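You operate a simulated robot arm through the tools that you are given. There is no shell and no other tool. Be economical: measure what you need, move in short steps, check, and stop when the job is done.

You are at the controls of a simulated robot arm. One attempt, no reset.

## Task
Blow all four sides of the small housing on the turntable clean at 2 bar.
Fine: set the dial first; shut the nozzle valve after; leave the feed valve open.

Only the result counts: the job must be done as asked and must still hold three seconds after the hand-in. Knocking over, shifting, dropping, spilling or breaking anything else fails it.

## Robot
A 7-joint arm with a two-finger parallel gripper, fixed in place. Base frame: the origin is at the foot of the arm, x ahead of it, y to its left, z up; the work surface is at about z = 805. Readings come in mm, rad, newtons and seconds.
With the tool pointing down near the work surface it reaches from about 240 to 680 mm from the base axis. Its first joint turns from -1.152 to 1.152 rad. Payload 2.4 kg.
The TCP is the grasp point between the finger pads, 30 mm short of the fingertips. In the tool frame z runs along the fingers and y along their closing line. The gripper opens to 94 mm. The fingers are 28 mm wide and 10 mm thick; the gripper's body (50 by 96 mm) begins 55 mm behind the TCP.
Orientation is that of the tool frame in the base frame, as a unit quaternion [w, x, y, z]. With the fingers straight down and closing along the base's y, the tool's x points along the base's -x, its y along +y and its z along -z.

## Interface
- The arm moves only by the tool apply_moves. Its argument "targets" is a list of rows, each a list of 7 numbers: the shift along the tool's x, y, z in mm, then the turn, a rotation vector about the tool's x, y, z in rad, then the finger opening in mm, from 0 to 94. In form: [[tx, ty, tz, ax, ay, az, jaw], ...]. A call has 1 to 12 rows; each row shifts and turns the commanded pose from where the row before left it, along the tool's axes as they then stand. A row lasts 0.2 s, in which the tool goes at most 50 mm and 0.15 rad; a call with a longer step from one row to the next is refused whole, and so is a gripper value outside its range. Where a pose cannot be reached the arm comes as near as it can. A force on the tool above 40 N (or 10 N above the force at the start of the call, whichever is more), or a blocked arm, ends the call early, and 0.2 s more pass. The fingers move at their own pace (about 153 mm/s each) and stop on an object; they squeeze with about 34 N. The grip force told is the motor's: it shows also when the fingers shut on nothing. Time passes only in rows, and 0.2 s behind the last, so rows that do not move let the fingers close. It gives the time, the measured TCP pose, the force on the tool (base axes), the opening and the grip force at its end, in the units of the frame above (readings bear some noise), with the torque about the TCP (base axes, N m) and any sound that the robot's microphone picked up, and new pictures: "show" is both (left out), scene, wrist or none.
- Cameras (640 x 400 px; columns grow to the right, rows downward): "scene" is fixed at [51.2, 491.4, 1448.5]; the picture's right is [-0.60, -0.80, 0.00], its down [-0.49, 0.37, -0.79] and it looks along [0.63, -0.47, -0.62] (base axes); focal length 310 px, centre (320, 200). "wrist" rides on the gripper at [76, 14, -103] in the tool frame; the picture's right is [-0.18, 0.98, 0.00], its down [-0.75, -0.14, -0.64] and it looks along [-0.63, -0.12, 0.77] (tool axes); focal length 243 px, centre (320, 200). There is no depth. A picture from a camera that has moved, and an enlarged one, comes with that camera's place and axes in the base frame and with its lens. The place of the scene camera against the robot may be out by one fixed shift of up to 12 mm in any direction.
- close_up(camera, box): a new picture of the part [left, top, right, bottom] of that camera's present view, enlarged. No time passes.
- close_job(): hands the job in; it is judged then, once.

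Work in short steps. Places have to be worked out from the pictures, the camera data and where the tool is seen: move nearer, look again, correct. Check each grasp and each placing, and mend what went wrong. You have 120 turns and 200 pictures in all, those below and enlarged ones among them. Open the gripper and draw the arm clear of the work before you hand the job in, unless the task says otherwise; then end with one line.

The tools are called after ">>>" as name(argument=value, ...) on one line, values as JSON. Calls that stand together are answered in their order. apply_moves: Moves the arm, as the interface text tells. Its arguments: {"type":"object","properties":{"targets":{"type":"array"},"show":{"type":"string","enum":["both","scene","wrist","none"]}},"required":["targets"]} The other tools are called the same way: close_up (camera, box) takes an enlarged picture of a part of a camera's view; close_job () hands the job in.

At the start:

```text
time: 0.0
eef_pos: [343.4, 243.8, 1158.9]
ee_rot: [0.0, 0.0, 1.0, 0.0]
ft_force: [-0.1, -1.0, 0.2]
torque: [-0.03, 0.02, -0.01]
opening: 94.0
grasp_force: 0.1
```

scene: 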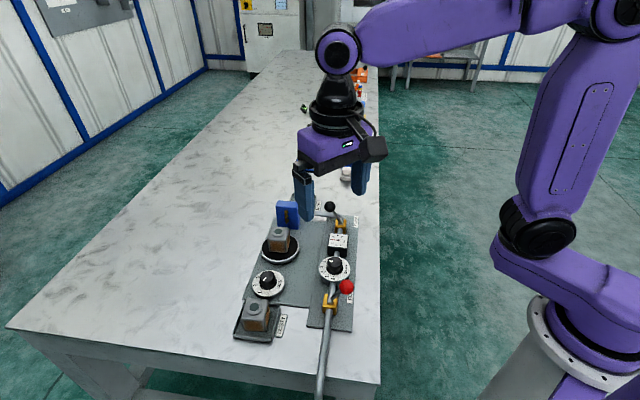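
wrist: 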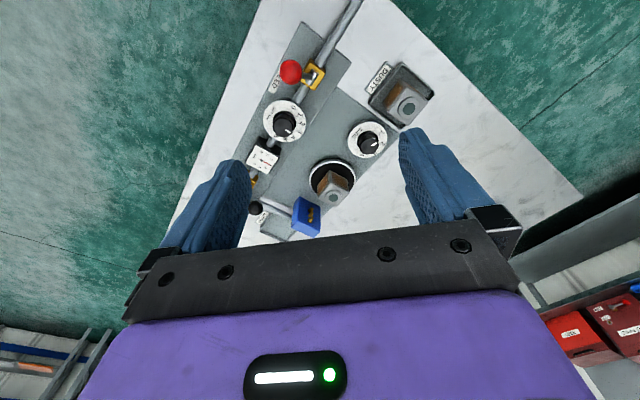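

The views show a panel with two dials, valves, a turntable with a housing and a nozzle. I'll enlarge both views to read labels.

>>> close_up(camera="scene", box=[220, 180, 380, 350])

>>> close_up(camera="wrist", box=[220, 40, 450, 250])

```text
2.35 times, centred on (300, 265) of scene
camera zoom: at [51.2, 491.4, 1448.5], right [-0.6, -0.8, 0.0], down [-0.49, 0.37, -0.79], along [0.63, -0.47, -0.62], focal length 730 px, centre (367, 47)
```

zoom: 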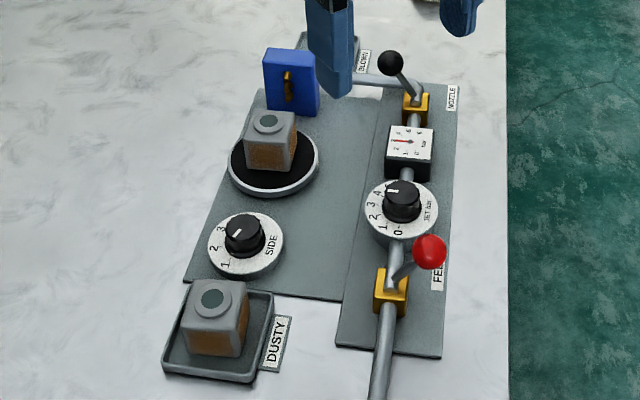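

```text
1.90 times, centred on (335, 145) of wrist
camera zoom: at [266.1, 257.3, 1261.7], right [0.18, 0.98, 0.0], down [0.75, -0.14, 0.64], along [0.63, -0.12, -0.77], focal length 462 px, centre (291, 305)
```

zoom: 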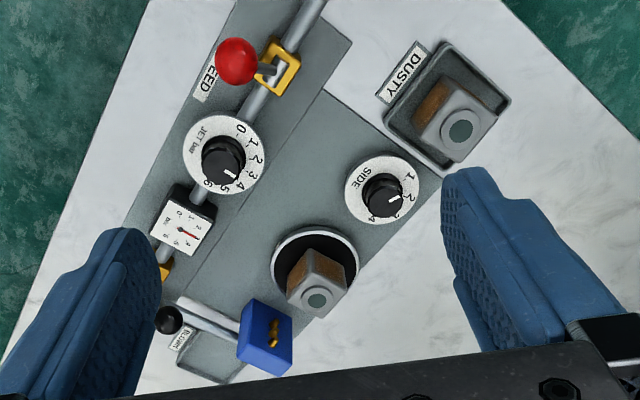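

I'll zoom tighter on each control from here.

>>> close_up(camera="wrist", box=[255, 50, 335, 110])

>>> close_up(camera="wrist", box=[240, 95, 320, 175])

>>> close_up(camera="wrist", box=[240, 170, 340, 245])

>>> close_up(camera="wrist", box=[300, 110, 400, 210])

>>> close_up(camera="scene", box=[310, 195, 360, 245])

>>> close_up(camera="scene", box=[305, 250, 365, 320])

```text
6.67 times, centred on (295, 80) of wrist
camera zoom: at [266.1, 257.3, 1261.7], right [0.18, 0.98, 0.0], down [0.75, -0.14, 0.64], along [0.63, -0.12, -0.77], focal length 1618 px, centre (487, 1000)
```

zoom: 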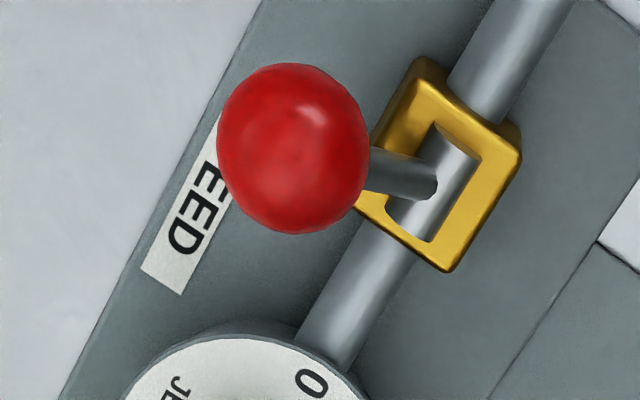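

```text
5.00 times, centred on (280, 135) of wrist
camera zoom: at [266.1, 257.3, 1261.7], right [0.18, 0.98, 0.0], down [0.75, -0.14, 0.64], along [0.63, -0.12, -0.77], focal length 1213 px, centre (520, 525)
```

zoom: 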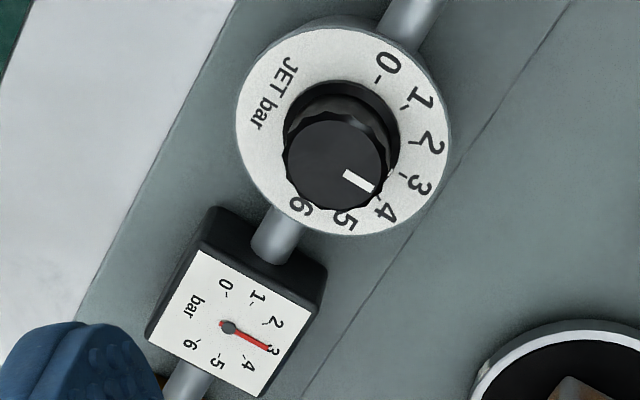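

```text
5.33 times, centred on (290, 208) of wrist
camera zoom: at [266.1, 257.3, 1261.7], right [0.18, 0.98, 0.0], down [0.75, -0.14, 0.64], along [0.63, -0.12, -0.77], focal length 1294 px, centre (480, 160)
```

zoom: 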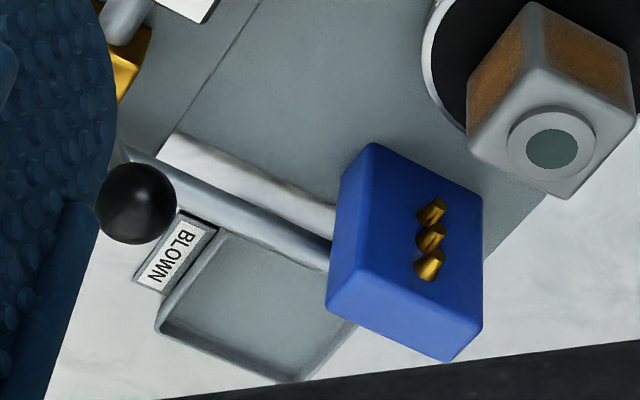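

```text
4.00 times, centred on (350, 160) of wrist
camera zoom: at [266.1, 257.3, 1261.7], right [0.18, 0.98, 0.0], down [0.75, -0.14, 0.64], along [0.63, -0.12, -0.77], focal length 970 px, centre (200, 360)
```

zoom: 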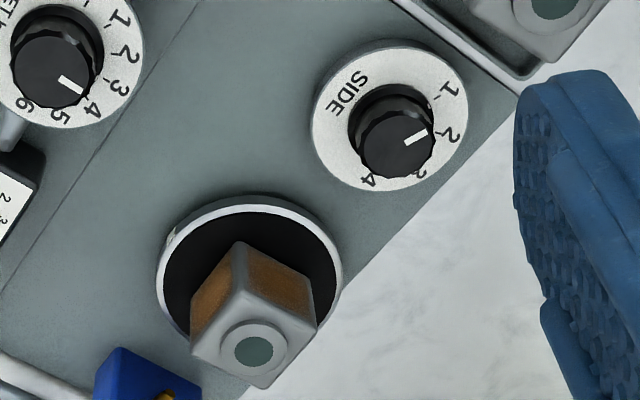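

```text
8.00 times, centred on (335, 220) of scene
camera zoom: at [51.2, 491.4, 1448.5], right [-0.6, -0.8, 0.0], down [-0.49, 0.37, -0.79], along [0.63, -0.47, -0.62], focal length 2482 px, centre (200, 40)
```

zoom: 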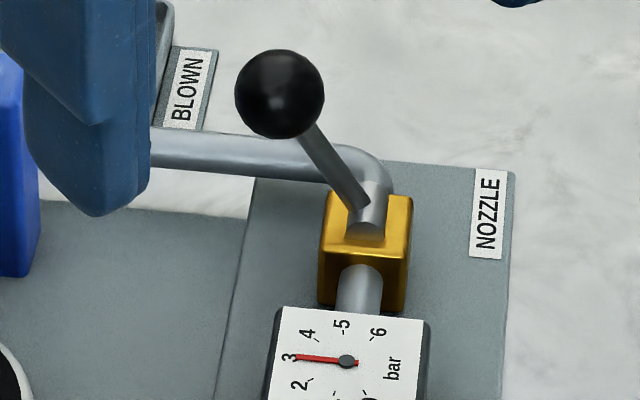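

```text
5.71 times, centred on (335, 285) of scene
camera zoom: at [51.2, 491.4, 1448.5], right [-0.6, -0.8, 0.0], down [-0.49, 0.37, -0.79], along [0.63, -0.47, -0.62], focal length 1773 px, centre (234, -286)
```

zoom: 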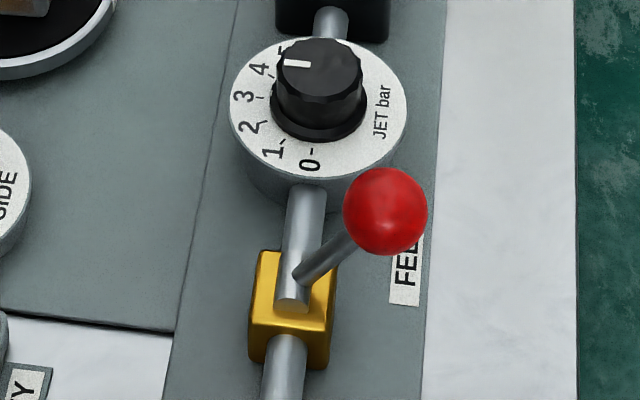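

Readings: the JET pointer sits at ~3 (matching the gauge at 3), SIDE at 1, and the levers lean across their pipe in opposite directions. JET knob is about (427,162). I move above it with room to spare.

>>> apply_moves(targets=[[-14, -13.7, 30, 0, 0, 0, 70], [-14, -13.7, 30, 0, 0, 0, 70], [-14, -13.7, 30, 0, 0, 0, 70], [-14, -13.7, 30, 0, 0, 0, 70], [-14, -13.7, 30, 0, 0, 0, 70], [-14, -13.5, 30, 0, 0, 0, 70], [0, 0, 30, 0, 0, 0, 70]])

```text
time: 1.6
eef_pos: [426.2, 162.2, 946.8]
ee_rot: [-0.001, 0.001, 1.0, 0.0]
ft_force: [0.0, 0.0, -0.7]
torque: [-0.03, 0.01, -0.02]
opening: 70.1
grasp_force: 0.1
camera wrist: at [349.8, 176.4, 1050.0], right [0.18, 0.98, 0.0], down [0.75, -0.14, 0.64], along [0.63, -0.12, -0.77], focal length 243 px, centre (320, 200)
```

scene: 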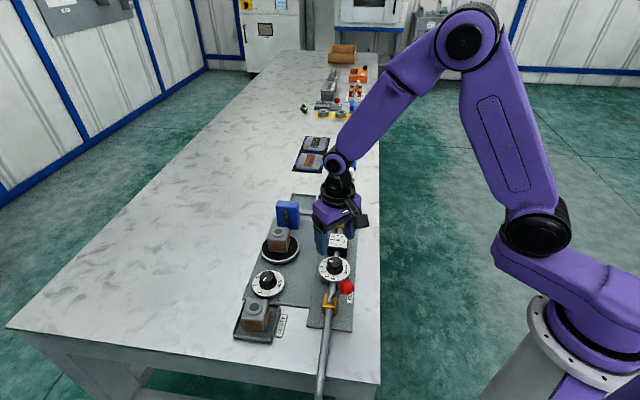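
wrist: 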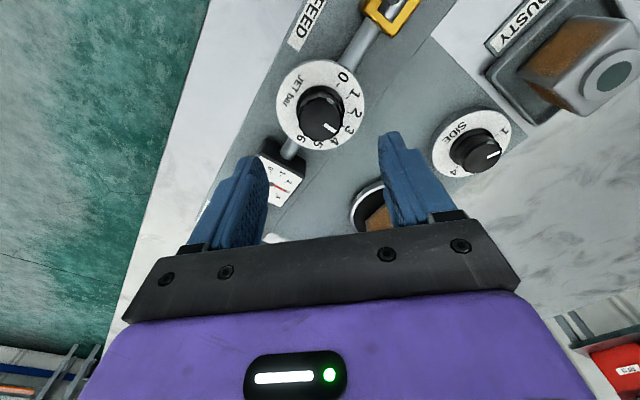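

I'll zoom for precise knob position.

>>> close_up(camera="wrist", box=[260, 50, 380, 210])

>>> close_up(camera="wrist", box=[420, 95, 530, 195])

>>> close_up(camera="scene", box=[300, 200, 370, 320])

```text
2.50 times, centred on (320, 130) of wrist
camera zoom: at [349.8, 176.4, 1050.0], right [0.18, 0.98, 0.0], down [0.75, -0.14, 0.64], along [0.63, -0.12, -0.77], focal length 606 px, centre (320, 375)
```

zoom: 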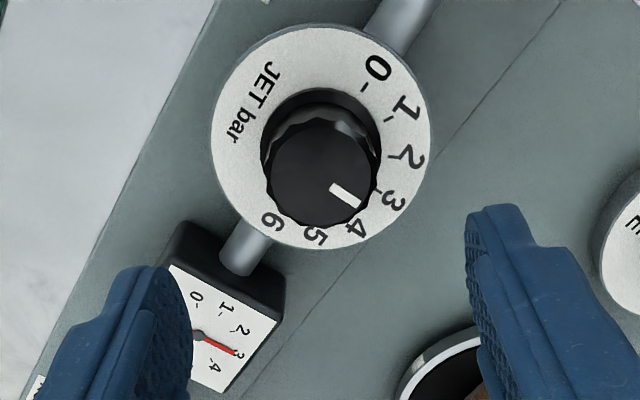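

```text
4.00 times, centred on (475, 145) of wrist
camera zoom: at [349.8, 176.4, 1050.0], right [0.18, 0.98, 0.0], down [0.75, -0.14, 0.64], along [0.63, -0.12, -0.77], focal length 970 px, centre (-300, 420)
```

zoom: 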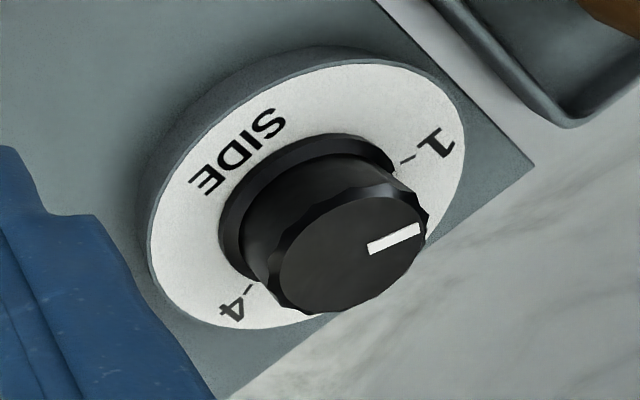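

```text
3.33 times, centred on (335, 260) of scene
camera zoom: at [51.3, 491.4, 1448.5], right [-0.6, -0.8, 0.0], down [-0.49, 0.37, -0.79], along [0.63, -0.47, -0.62], focal length 1034 px, centre (270, 0)
```

zoom: 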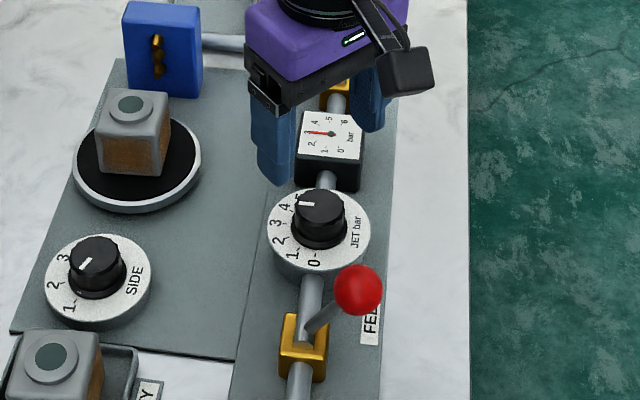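

Triangulated JET knob top at (426,161,857), radius ~18, dial face ~826. Descend to TCP z≈867 so fingertips are at ~837.

>>> apply_moves(targets=[[0, -1, 30, 0, 0, 0, 70], [0, 0, 30, 0, 0, 0, 70], [0, 0, 19, 0, 0, 0, 70], [0, 0, 0, 0, 0, 0, 70]])

```text
time: 2.6
eef_pos: [427.9, 160.1, 867.9]
ee_rot: [-0.001, 0.001, 1.0, 0.0]
ft_force: [-0.7, 0.8, 0.0]
torque: [-0.02, -0.02, -0.01]
opening: 70.0
grasp_force: 0.0
camera wrist: at [350.7, 174.4, 970.6], right [0.18, 0.98, 0.0], down [0.75, -0.14, 0.64], along [0.63, -0.12, -0.77], focal length 243 px, centre (320, 200)
```

scene: 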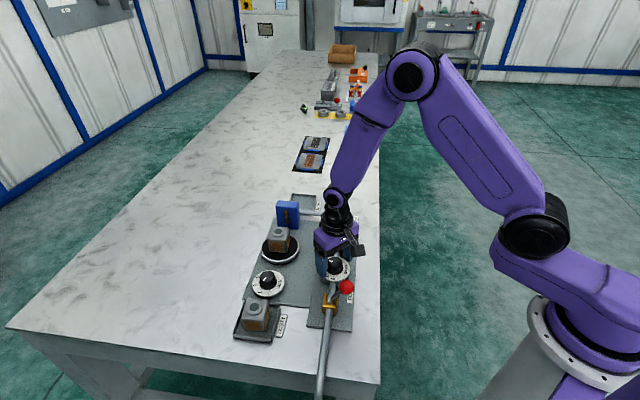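
wrist: 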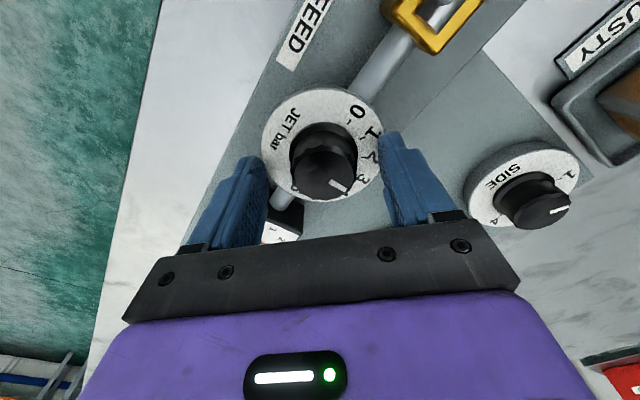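

Knob lies centred between the pads (~(426,161.6)). Close the fingers.

>>> apply_moves(targets=[[1.5, 1, 0, 0, 0, 0, 50], [0, 0, 0, 0, 0, 0, 30], [0, 0, 0, 0, 0, 0, 30]], show="wrist")

```text
time: 3.4
eef_pos: [427.3, 162.4, 868.6]
ee_rot: [0.002, -0.001, 1.0, 0.001]
ft_force: [-1.8, 11.4, 18.2]
torque: [0.26, 0.3, -0.02]
opening: 39.9
grasp_force: 45.3
camera wrist: at [348.8, 176.6, 972.1], right [0.18, 0.98, 0.0], down [0.75, -0.14, 0.64], along [0.63, -0.12, -0.76], focal length 243 px, centre (320, 200)
```

wrist: 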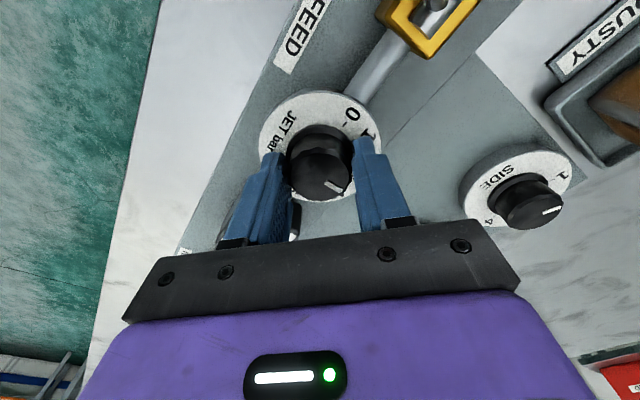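

Gripped (opening 39.9). Some upward force, so I lift 1 mm and turn CCW (negative about tool z) about 0.45 rad, then check.

>>> apply_moves(targets=[[0, -1, -1, 0, 0, 0, 30], [0, 0, 0, 0, 0, -0.11, 30], [0, 0, 0, 0, 0, -0.11, 30], [0, 0, 0, 0, 0, -0.11, 30], [0, 0, 0, 0, 0, -0.11, 30], [0, 0, 0, 0, 0, 0, 30]])

>>> close_up(camera="scene", box=[310, 220, 370, 310])

>>> close_up(camera="wrist", box=[260, 80, 400, 220])

```text
time: 4.8
eef_pos: [424.5, 163.1, 871.4]
ee_rot: [0.003, -0.222, 0.975, 0.001]
ft_force: [-1.8, 32.6, 15.2]
torque: [1.13, 0.02, -0.01]
opening: 37.1
grasp_force: 45.1
camera wrist: at [349.9, 142.9, 974.2], right [-0.26, 0.97, 0.0], down [0.74, 0.2, 0.65], along [0.62, 0.17, -0.76], focal length 243 px, centre (320, 200)
```

scene: 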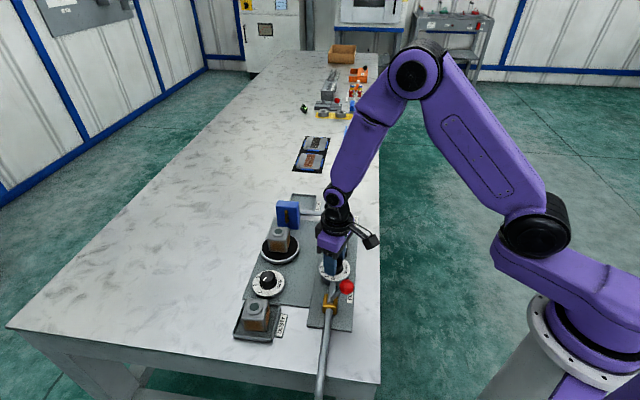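
wrist: 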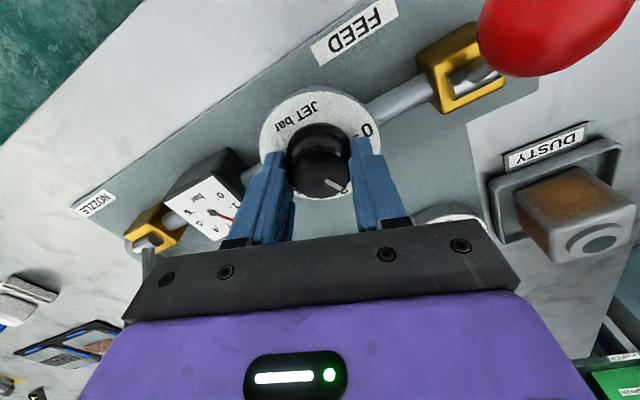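

```text
4.44 times, centred on (340, 265) of scene
camera zoom: at [51.0, 492.1, 1448.3], right [-0.6, -0.8, 0.0], down [-0.49, 0.37, -0.79], along [0.63, -0.47, -0.62], focal length 1379 px, centre (231, -89)
```

zoom: 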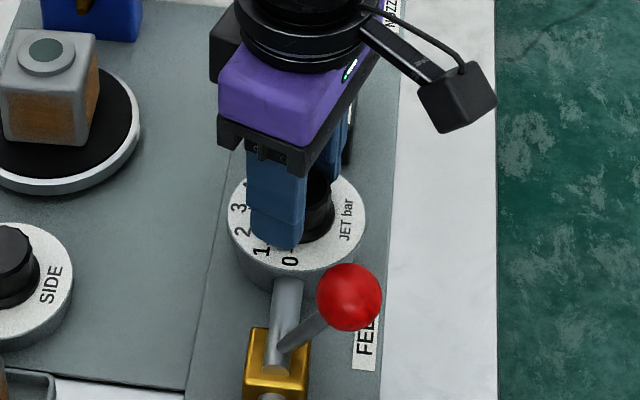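

```text
2.86 times, centred on (330, 150) of wrist
camera zoom: at [349.9, 142.9, 974.2], right [-0.26, 0.97, 0.0], down [0.74, 0.2, 0.65], along [0.62, 0.17, -0.76], focal length 693 px, centre (291, 343)
```

zoom: 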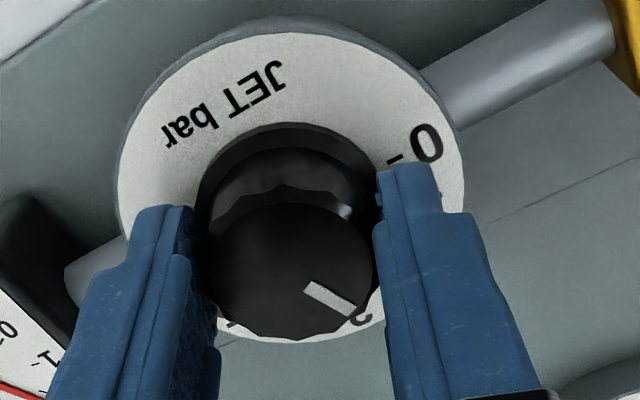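

Rotation follows. I check the gauge.

>>> close_up(camera="wrist", box=[150, 140, 270, 250])

```text
3.64 times, centred on (210, 195) of wrist
camera zoom: at [349.9, 142.9, 974.2], right [-0.26, 0.97, 0.0], down [0.74, 0.2, 0.65], along [0.62, 0.17, -0.76], focal length 882 px, centre (720, 218)
```

zoom: 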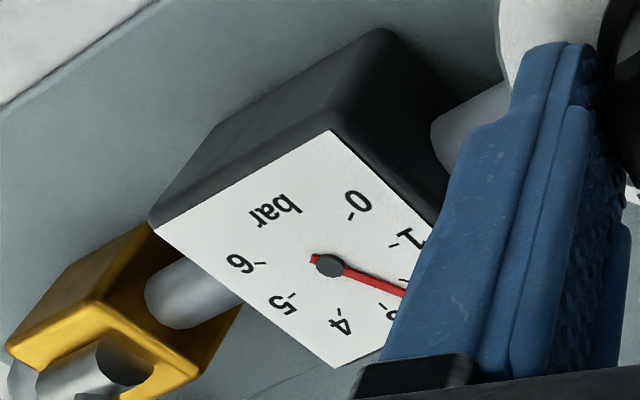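

Needle about 2.2–2.3. I ease the lateral load and turn another 0.12 rad, then open and check.

>>> apply_moves(targets=[[-1.5, 1.5, 0, 0, 0, 0, 30], [0, 0, 0, 0, 0, -0.06, 30], [0, 0, 0, 0, 0, -0.06, 30], [0, 0, 0, 0, 0, 0, 30]], show="none")

>>> close_up(camera="wrist", box=[130, 110, 270, 250])

>>> close_up(camera="wrist", box=[260, 80, 400, 220])

```text
time: 5.8
eef_pos: [424.9, 163.6, 871.3]
ee_rot: [0.001, -0.278, 0.961, 0.001]
ft_force: [-5.4, 25.7, 37.7]
torque: [0.39, 1.17, 0.01]
opening: 36.9
grasp_force: 45.5
```

```text
2.86 times, centred on (200, 180) of wrist
camera zoom: at [353.1, 134.5, 974.5], right [-0.37, 0.93, 0.0], down [0.71, 0.28, 0.64], along [0.6, 0.24, -0.77], focal length 693 px, centre (663, 257)
```

zoom: 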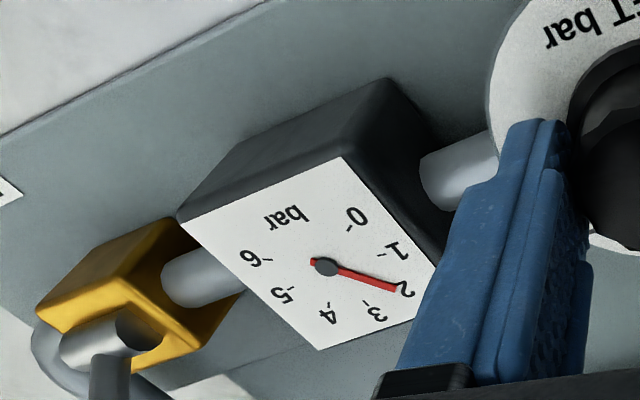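

```text
2.86 times, centred on (330, 150) of wrist
camera zoom: at [353.1, 134.5, 974.5], right [-0.37, 0.93, 0.0], down [0.71, 0.28, 0.64], along [0.6, 0.24, -0.77], focal length 693 px, centre (291, 343)
```

zoom: 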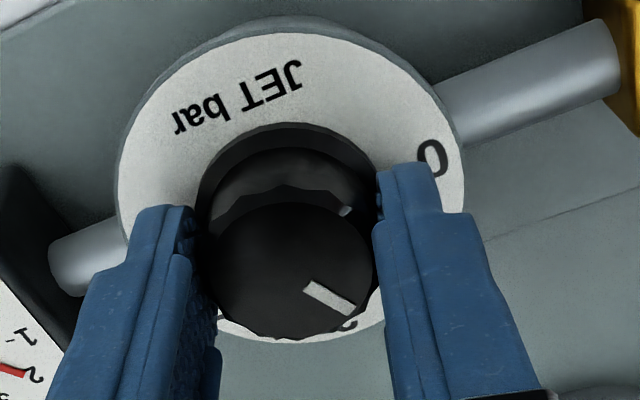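

Needle reads about 2. I open, rise, and verify from above.

>>> apply_moves(targets=[[0, 0, -1, 0, 0, 0, 45], [0, 0, 0, 0, 0, 0, 70], [0, 0, -30, 0, 0, 0, 70], [0, 0, -40, 0, 0, 0, 70], [0, 0, -20, 0, 0, 0, 70]])

>>> close_up(camera="wrist", box=[220, 60, 400, 230])

```text
time: 7.0
eef_pos: [427.1, 163.6, 962.2]
ee_rot: [-0.001, -0.276, 0.961, 0.0]
ft_force: [-0.4, 0.8, -0.1]
torque: [-0.02, 0.0, -0.03]
opening: 69.9
grasp_force: 0.1
camera wrist: at [355.9, 134.5, 1066.1], right [-0.37, 0.93, 0.0], down [0.71, 0.28, 0.64], along [0.6, 0.23, -0.77], focal length 243 px, centre (320, 200)
```

scene: 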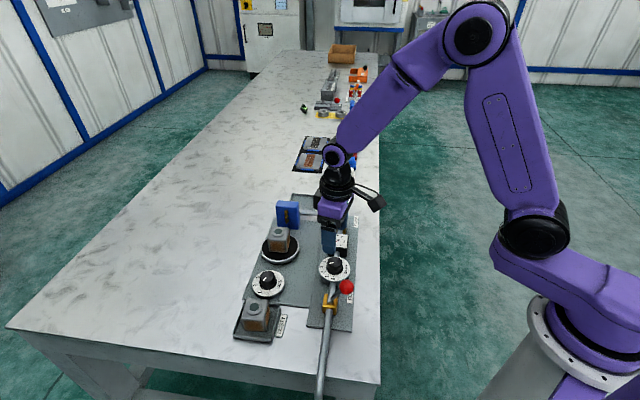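
wrist: 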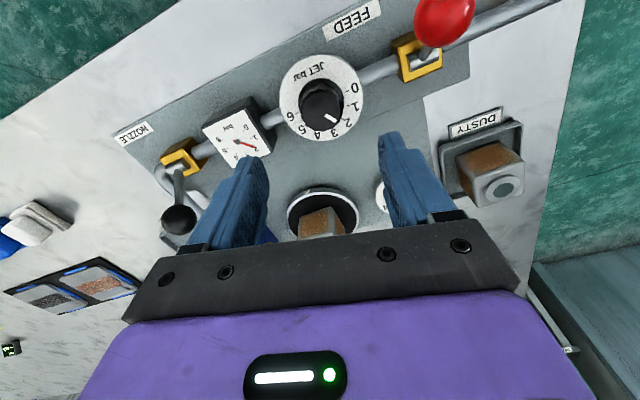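

```text
2.35 times, centred on (310, 145) of wrist
camera zoom: at [355.9, 134.5, 1066.1], right [-0.37, 0.93, 0.0], down [0.71, 0.28, 0.64], along [0.6, 0.23, -0.77], focal length 571 px, centre (344, 329)
```

zoom: 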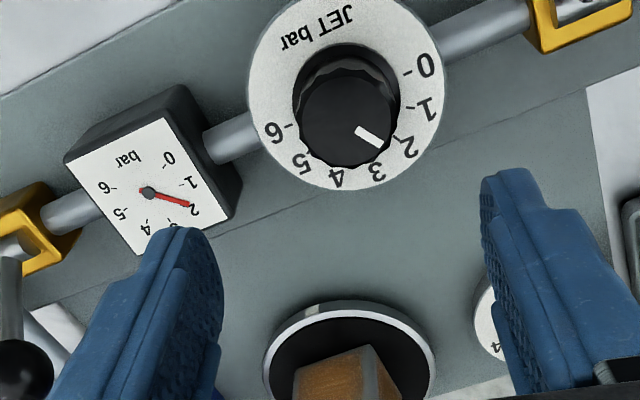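

>>> close_up(camera="wrist", box=[200, 100, 275, 170])

>>> close_up(camera="wrist", box=[275, 50, 370, 145])

```text
5.71 times, centred on (238, 135) of wrist
camera zoom: at [355.9, 134.5, 1066.1], right [-0.37, 0.93, 0.0], down [0.71, 0.28, 0.64], along [0.6, 0.23, -0.77], focal length 1386 px, centre (791, 571)
```

zoom: 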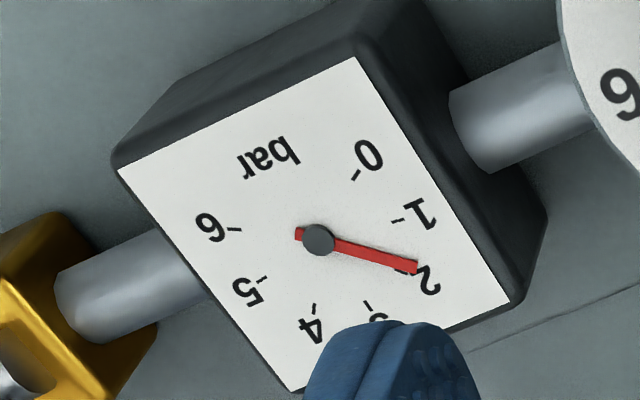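

```text
4.21 times, centred on (322, 98) of wrist
camera zoom: at [355.9, 134.5, 1066.1], right [-0.37, 0.93, 0.0], down [0.71, 0.28, 0.64], along [0.6, 0.23, -0.77], focal length 1022 px, centre (310, 632)
```

zoom: 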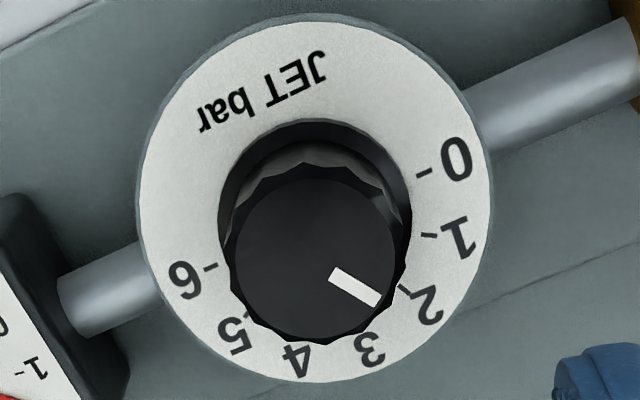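

The gauge sits on 2. The nozzle lever ball is at about (560,72,898), hinged along the pipe at ~(536,48,838) and leaning to the housing side. I position closed fingers beyond it, turned so tool x points along the push direction.

>>> apply_moves(targets=[[0, 0, -14, 0, 0, -0.14, 30], [0, 0, -14, 0, 0, -0.14, 0], [-15.8, -40, 0, 0, 0, 0, 0], [-15.8, -40, 0, 0, 0, 0, 0], [-15.8, -40, 0, 0, 0, 0, 0], [-15.8, -40, 0, 0, 0, 0, 0], [0, 0, 0, 0, 0, 0, 0]])

>>> close_up(camera="scene", box=[280, 160, 380, 250])

```text
time: 8.6
eef_pos: [586.9, 102.8, 990.3]
ee_rot: [0.0, -0.407, 0.914, 0.0]
ft_force: [0.5, 0.1, -0.3]
torque: [0.01, 0.0, 0.02]
opening: 0.0
grasp_force: 32.8
camera wrist: at [526.3, 55.3, 1094.3], right [-0.61, 0.79, 0.0], down [0.61, 0.47, 0.64], along [0.51, 0.39, -0.77], focal length 243 px, centre (320, 200)
```

scene: 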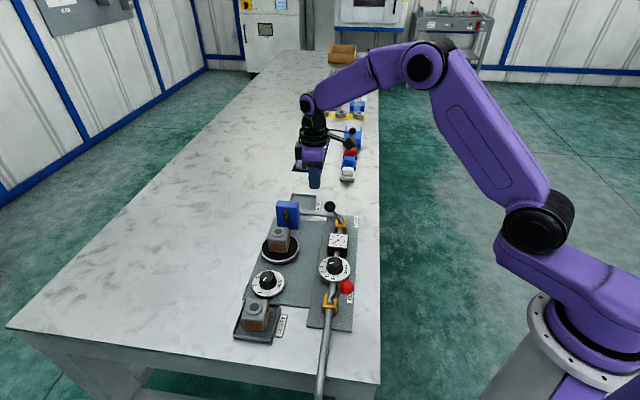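
wrist: 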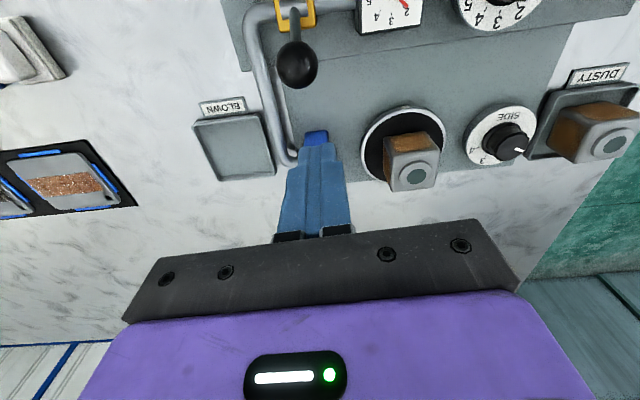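

```text
4.44 times, centred on (330, 205) of scene
camera zoom: at [51.3, 491.4, 1448.5], right [-0.6, -0.8, 0.0], down [-0.49, 0.37, -0.79], along [0.63, -0.47, -0.62], focal length 1379 px, centre (276, 178)
```

zoom: 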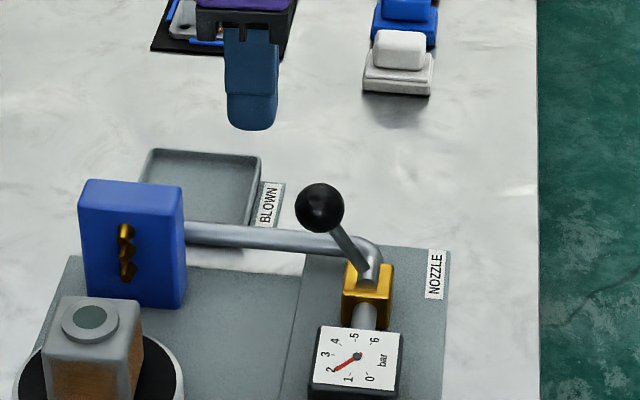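

Gauge confirmed 2. Ball refined to ~(565,65,898). I shift 9 mm onto its push line and descend to z≈910.

>>> apply_moves(targets=[[-4, -9, 20, 0, 0, 0, 0], [0, 0, 30, 0, 0, 0, 0], [0, 0, 28, 0, 0, 0, 0], [0, 0, 0, 0, 0, 0, 0]])

>>> close_up(camera="scene", box=[280, 160, 380, 250])

```text
time: 9.6
eef_pos: [595.2, 98.3, 913.0]
ee_rot: [0.001, -0.408, 0.913, 0.001]
ft_force: [0.1, -0.7, -1.2]
torque: [0.01, -0.02, -0.02]
opening: 0.2
grasp_force: 32.4
camera wrist: at [535.1, 51.8, 1016.6], right [-0.61, 0.79, 0.0], down [0.61, 0.47, 0.64], along [0.51, 0.39, -0.77], focal length 243 px, centre (320, 200)
```

scene: 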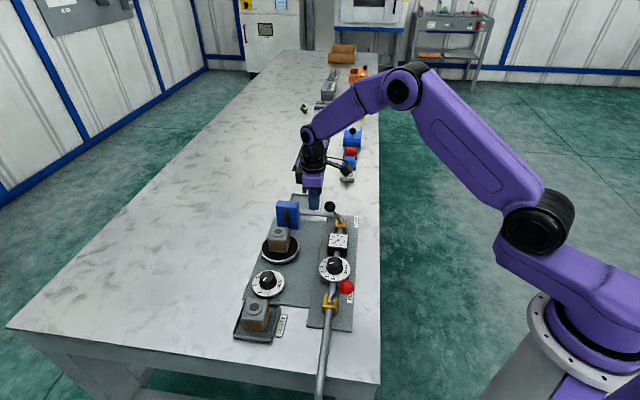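
wrist: 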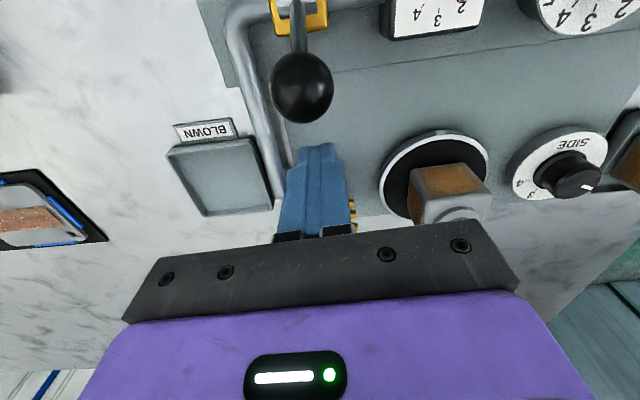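

```text
4.44 times, centred on (330, 205) of scene
camera zoom: at [51.3, 491.4, 1448.5], right [-0.6, -0.8, 0.0], down [-0.49, 0.37, -0.79], along [0.63, -0.47, -0.62], focal length 1379 px, centre (276, 178)
```

zoom: 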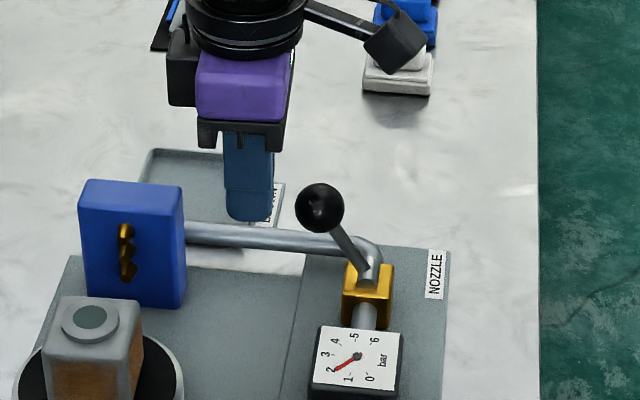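

Ball consistently at (565,65,898); fingers are in line. Push along tool +x about 50 mm.

>>> apply_moves(targets=[[10, 0, 0, 0, 0, 0, 0], [10, 0, 0, 0, 0, 0, 0], [10, 0, 0, 0, 0, 0, 0], [10, 0, 0, 0, 0, 0, 0], [10, 0, 0, 0, 0, 0, 0]])

>>> close_up(camera="scene", box=[280, 160, 380, 250])

```text
time: 10.8
eef_pos: [562.6, 61.2, 910.8]
ee_rot: [0.0, -0.407, 0.913, 0.0]
ft_force: [-0.1, 0.1, -0.1]
torque: [0.02, 0.0, 0.02]
opening: 0.0
grasp_force: 33.1
camera wrist: at [501.5, 14.0, 1014.3], right [-0.61, 0.79, 0.0], down [0.61, 0.47, 0.64], along [0.51, 0.39, -0.77], focal length 243 px, centre (320, 200)
```

scene: 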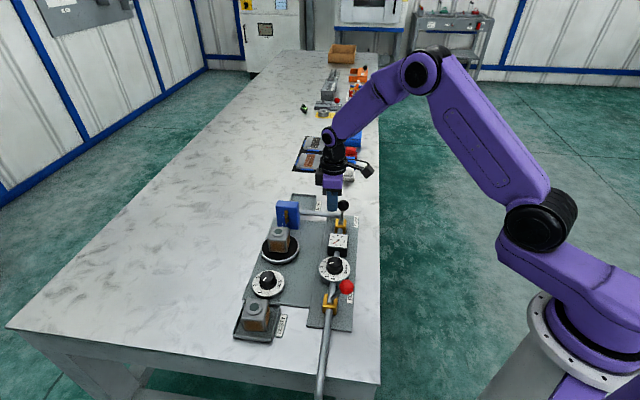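
wrist: 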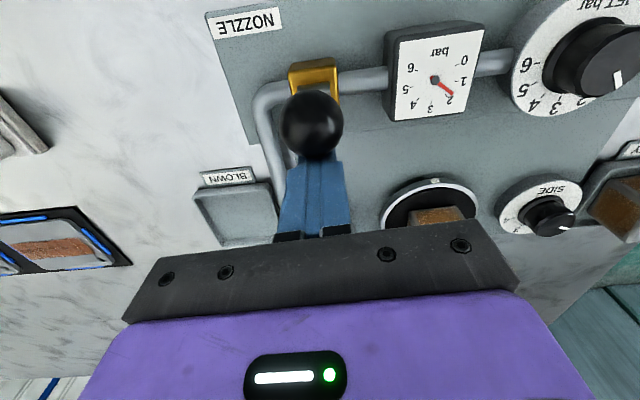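

```text
4.44 times, centred on (330, 205) of scene
camera zoom: at [51.2, 491.4, 1448.5], right [-0.6, -0.8, 0.0], down [-0.49, 0.37, -0.79], along [0.63, -0.47, -0.62], focal length 1379 px, centre (276, 178)
```

zoom: 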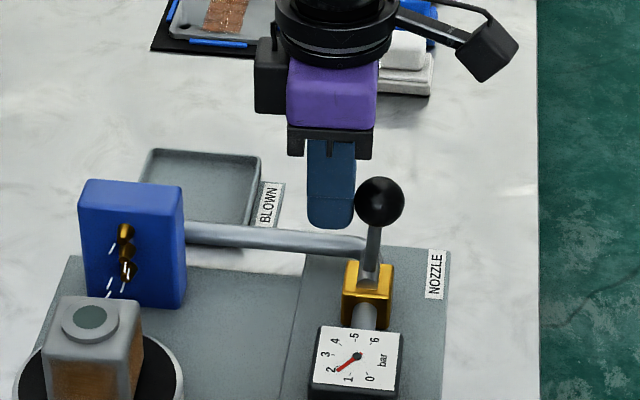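

Lever is moving freely and streaks show air at the nozzle. Continue pushing ~26 mm.

>>> apply_moves(targets=[[9, 0, 0, 0, 0, 0, 0], [9, 0, 0, 0, 0, 0, 0], [8, 0, 0, 0, 0, 0, 0], [0, 0, 0, 0, 0, 0, 0]])

>>> close_up(camera="scene", box=[260, 170, 360, 270])

```text
time: 11.8
eef_pos: [544.4, 42.7, 910.2]
ee_rot: [-0.001, -0.408, 0.913, 0.0]
ft_force: [-0.2, 0.1, -0.1]
torque: [0.01, 0.0, -0.01]
opening: 0.1
grasp_force: 33.0
camera wrist: at [483.5, -3.9, 1014.6], right [-0.61, 0.79, 0.0], down [0.61, 0.47, 0.64], along [0.51, 0.39, -0.77], focal length 243 px, centre (320, 200)
```

scene: 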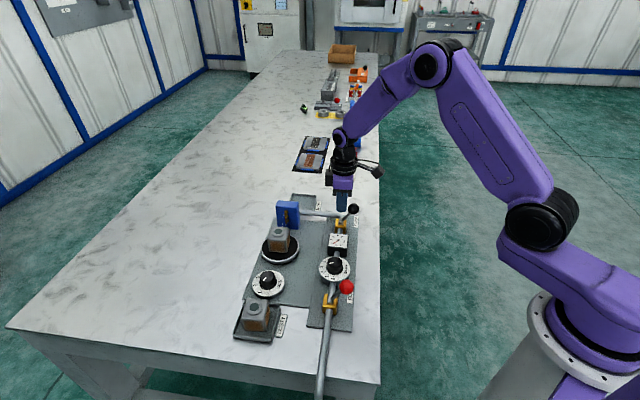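
wrist: 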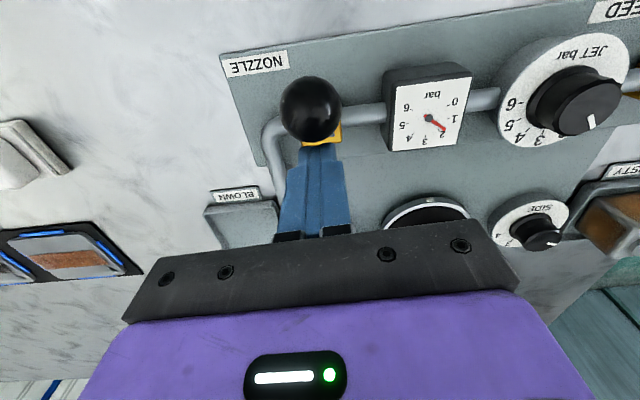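

```text
4.00 times, centred on (310, 220) of scene
camera zoom: at [51.3, 491.4, 1448.5], right [-0.6, -0.8, 0.0], down [-0.49, 0.37, -0.79], along [0.63, -0.47, -0.62], focal length 1241 px, centre (360, 120)
```

zoom: 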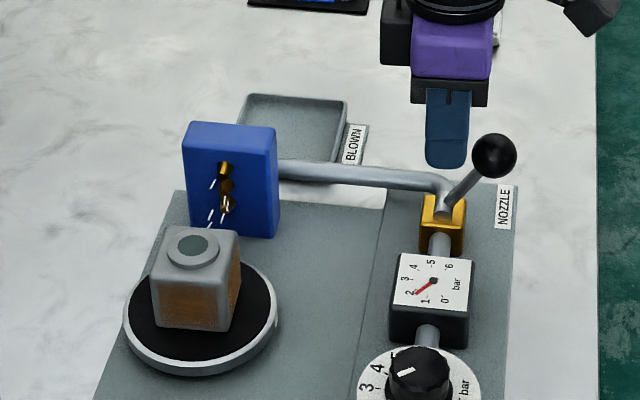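

Lever is now over and the jet flows. Push a few mm more to its stop and dwell.

>>> apply_moves(targets=[[4, 0, 0, 0, 0, 0, 0], [4, 0, 0, 0, 0, 0, 0], [0, 0, 0, 0, 0, 0, 0]], show="none")

>>> close_up(camera="scene", box=[310, 190, 370, 310])

```text
time: 12.6
eef_pos: [540.7, 40.7, 912.6]
ee_rot: [0.003, -0.409, 0.913, 0.0]
ft_force: [16.0, 15.7, -6.3]
torque: [0.28, -0.58, 0.01]
opening: 0.1
grasp_force: 33.1
```

```text
3.33 times, centred on (340, 250) of scene
camera zoom: at [51.8, 491.9, 1448.3], right [-0.6, -0.8, 0.0], down [-0.49, 0.37, -0.79], along [0.63, -0.47, -0.62], focal length 1034 px, centre (253, 33)
```

zoom: 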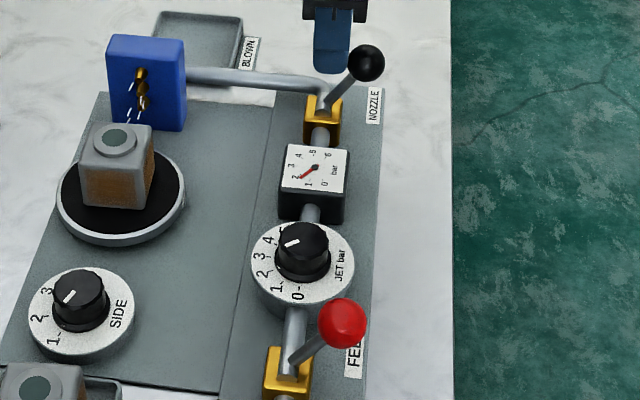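

Lever is at its stop; gauge still 2, jet on. Now retreat, rise and move above the SIDE knob (~(493,305)).

>>> apply_moves(targets=[[-10, 0, -20, 0, 0, 0, 0], [0, 0, -35, 0, 0, 0, 0], [0, 0, -25, 0, 0, 0, 0], [-27, 35.3, 0, 0, 0, 0, 0], [-27, 35.3, 0, 0, 0, 0, 0], [-27, 35.3, 0, 0, 0, 0, 0], [-27, 35.3, 0, 0, 0, 0, 40], [-27, 35.3, 0, 0, 0, -0.1, 65], [-27, 35.3, 0, 0, 0, -0.1, 65], [0, 0, 20, 0, 0, 0, 65], [0, 0, 0, 0, 0, 0, 65]])

>>> close_up(camera="wrist", box=[240, 50, 400, 170])

>>> close_up(camera="scene", box=[240, 180, 370, 290])

```text
time: 15.0
eef_pos: [494.1, 303.0, 972.5]
ee_rot: [0.0, -0.497, 0.868, 0.0]
ft_force: [-0.4, -0.4, 0.8]
torque: [0.01, -0.02, -0.01]
opening: 65.0
grasp_force: 0.1
camera wrist: at [443.4, 243.8, 1076.9], right [-0.75, 0.66, 0.0], down [0.5, 0.58, 0.64], along [0.42, 0.48, -0.77], focal length 243 px, centre (320, 200)
```

scene: 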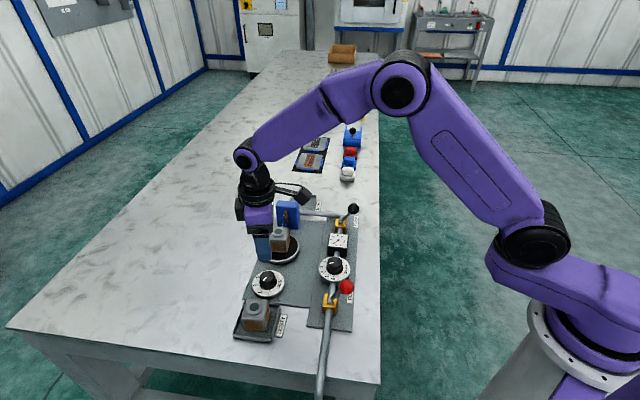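
wrist: 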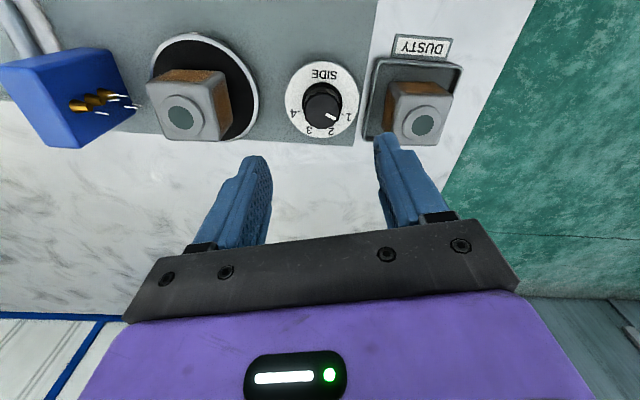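

```text
3.33 times, centred on (320, 110) of wrist
camera zoom: at [443.4, 243.8, 1076.9], right [-0.75, 0.66, 0.0], down [0.5, 0.58, 0.64], along [0.42, 0.48, -0.77], focal length 809 px, centre (320, 500)
```

zoom: 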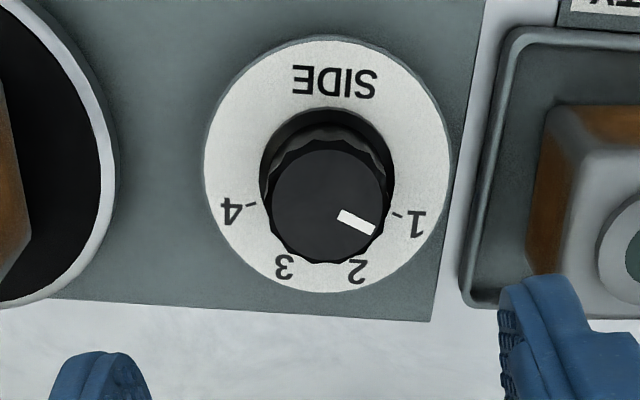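

```text
3.64 times, centred on (305, 235) of scene
camera zoom: at [51.2, 491.4, 1448.5], right [-0.6, -0.8, 0.0], down [-0.49, 0.37, -0.79], along [0.63, -0.47, -0.62], focal length 1128 px, centre (374, 73)
```

zoom: 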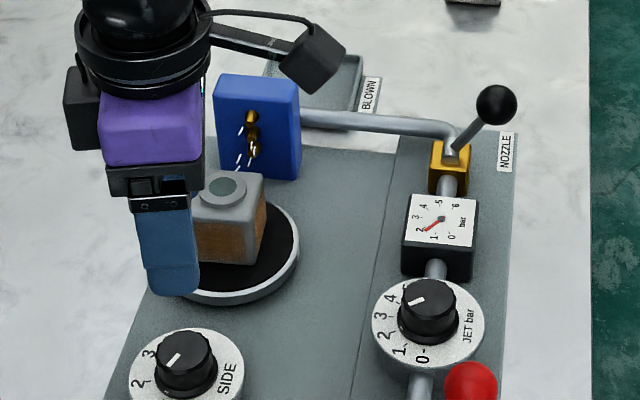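

SIDE still on 1, knob centre ~(494,305), top ~850–857, steps ~40° each. The dusty tray's rim is close, so I keep the opening at 52 and descend to z≈872.

>>> apply_moves(targets=[[-1.7, 1, 35, 0, 0, 0, 52], [0, 0, 35, 0, 0, 0, 52], [0, 0, 30, 0, 0, 0, 52], [0, 0, 0, 0, 0, 0, 52]])

>>> close_up(camera="wrist", box=[230, 60, 430, 240])

>>> close_up(camera="scene", box=[220, 200, 350, 340])

```text
time: 16.0
eef_pos: [494.1, 304.0, 873.4]
ee_rot: [-0.001, -0.497, 0.868, 0.0]
ft_force: [-0.3, 0.2, -0.8]
torque: [0.0, -0.02, -0.01]
opening: 52.0
grasp_force: 0.0
camera wrist: at [443.5, 245.3, 976.8], right [-0.75, 0.66, 0.0], down [0.5, 0.58, 0.64], along [0.42, 0.48, -0.77], focal length 243 px, centre (320, 200)
```

scene: 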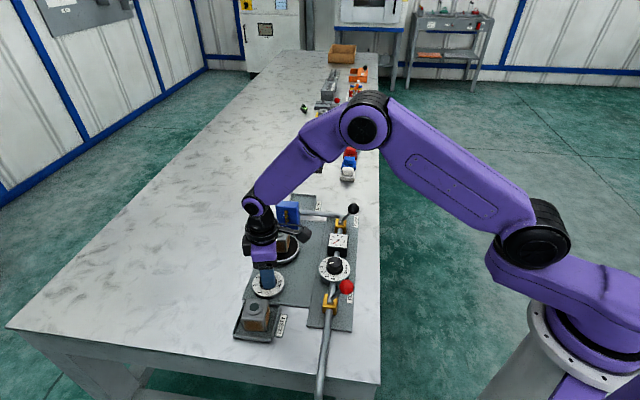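
wrist: 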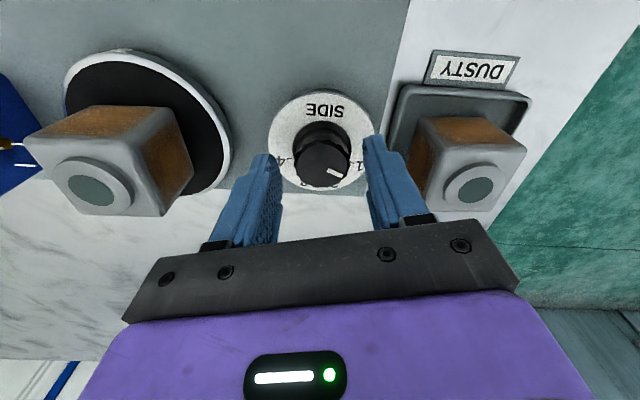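

```text
2.22 times, centred on (330, 150) of wrist
camera zoom: at [443.5, 245.3, 976.8], right [-0.75, 0.66, 0.0], down [0.5, 0.58, 0.64], along [0.42, 0.48, -0.77], focal length 539 px, centre (298, 311)
```

zoom: 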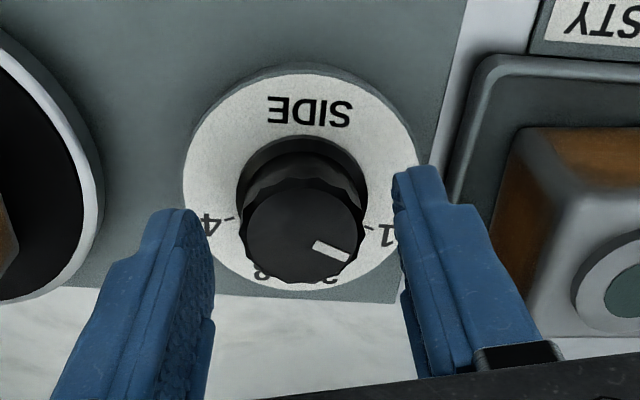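

```text
2.86 times, centred on (285, 270) of scene
camera zoom: at [51.3, 491.4, 1448.5], right [-0.6, -0.8, 0.0], down [-0.49, 0.37, -0.79], along [0.63, -0.47, -0.62], focal length 886 px, centre (420, 0)
```

zoom: 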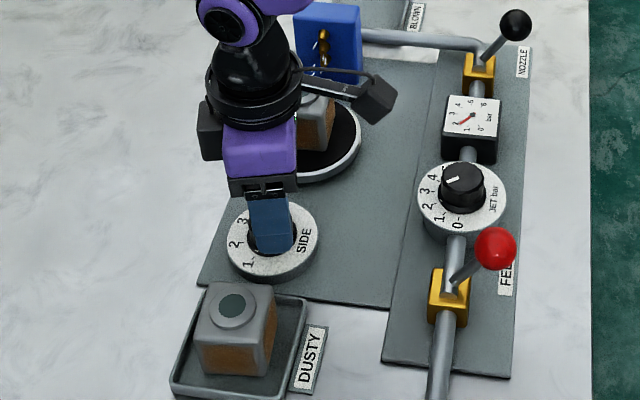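

Knob top is ~848 here, centred. Lower 8 mm and close.

>>> apply_moves(targets=[[0, 0, 8, 0, 0, 0, 52], [0, 0, 0, 0, 0, 0, 40], [0, 0, 0, 0, 0, 0, 30], [0, 0, 0, 0, 0, 0, 30]], show="none")

```text
time: 17.0
eef_pos: [494.3, 304.0, 865.2]
ee_rot: [0.0, -0.497, 0.868, 0.0]
ft_force: [4.0, -0.8, -5.0]
torque: [0.3, -0.1, -0.03]
opening: 35.6
grasp_force: 44.9
```

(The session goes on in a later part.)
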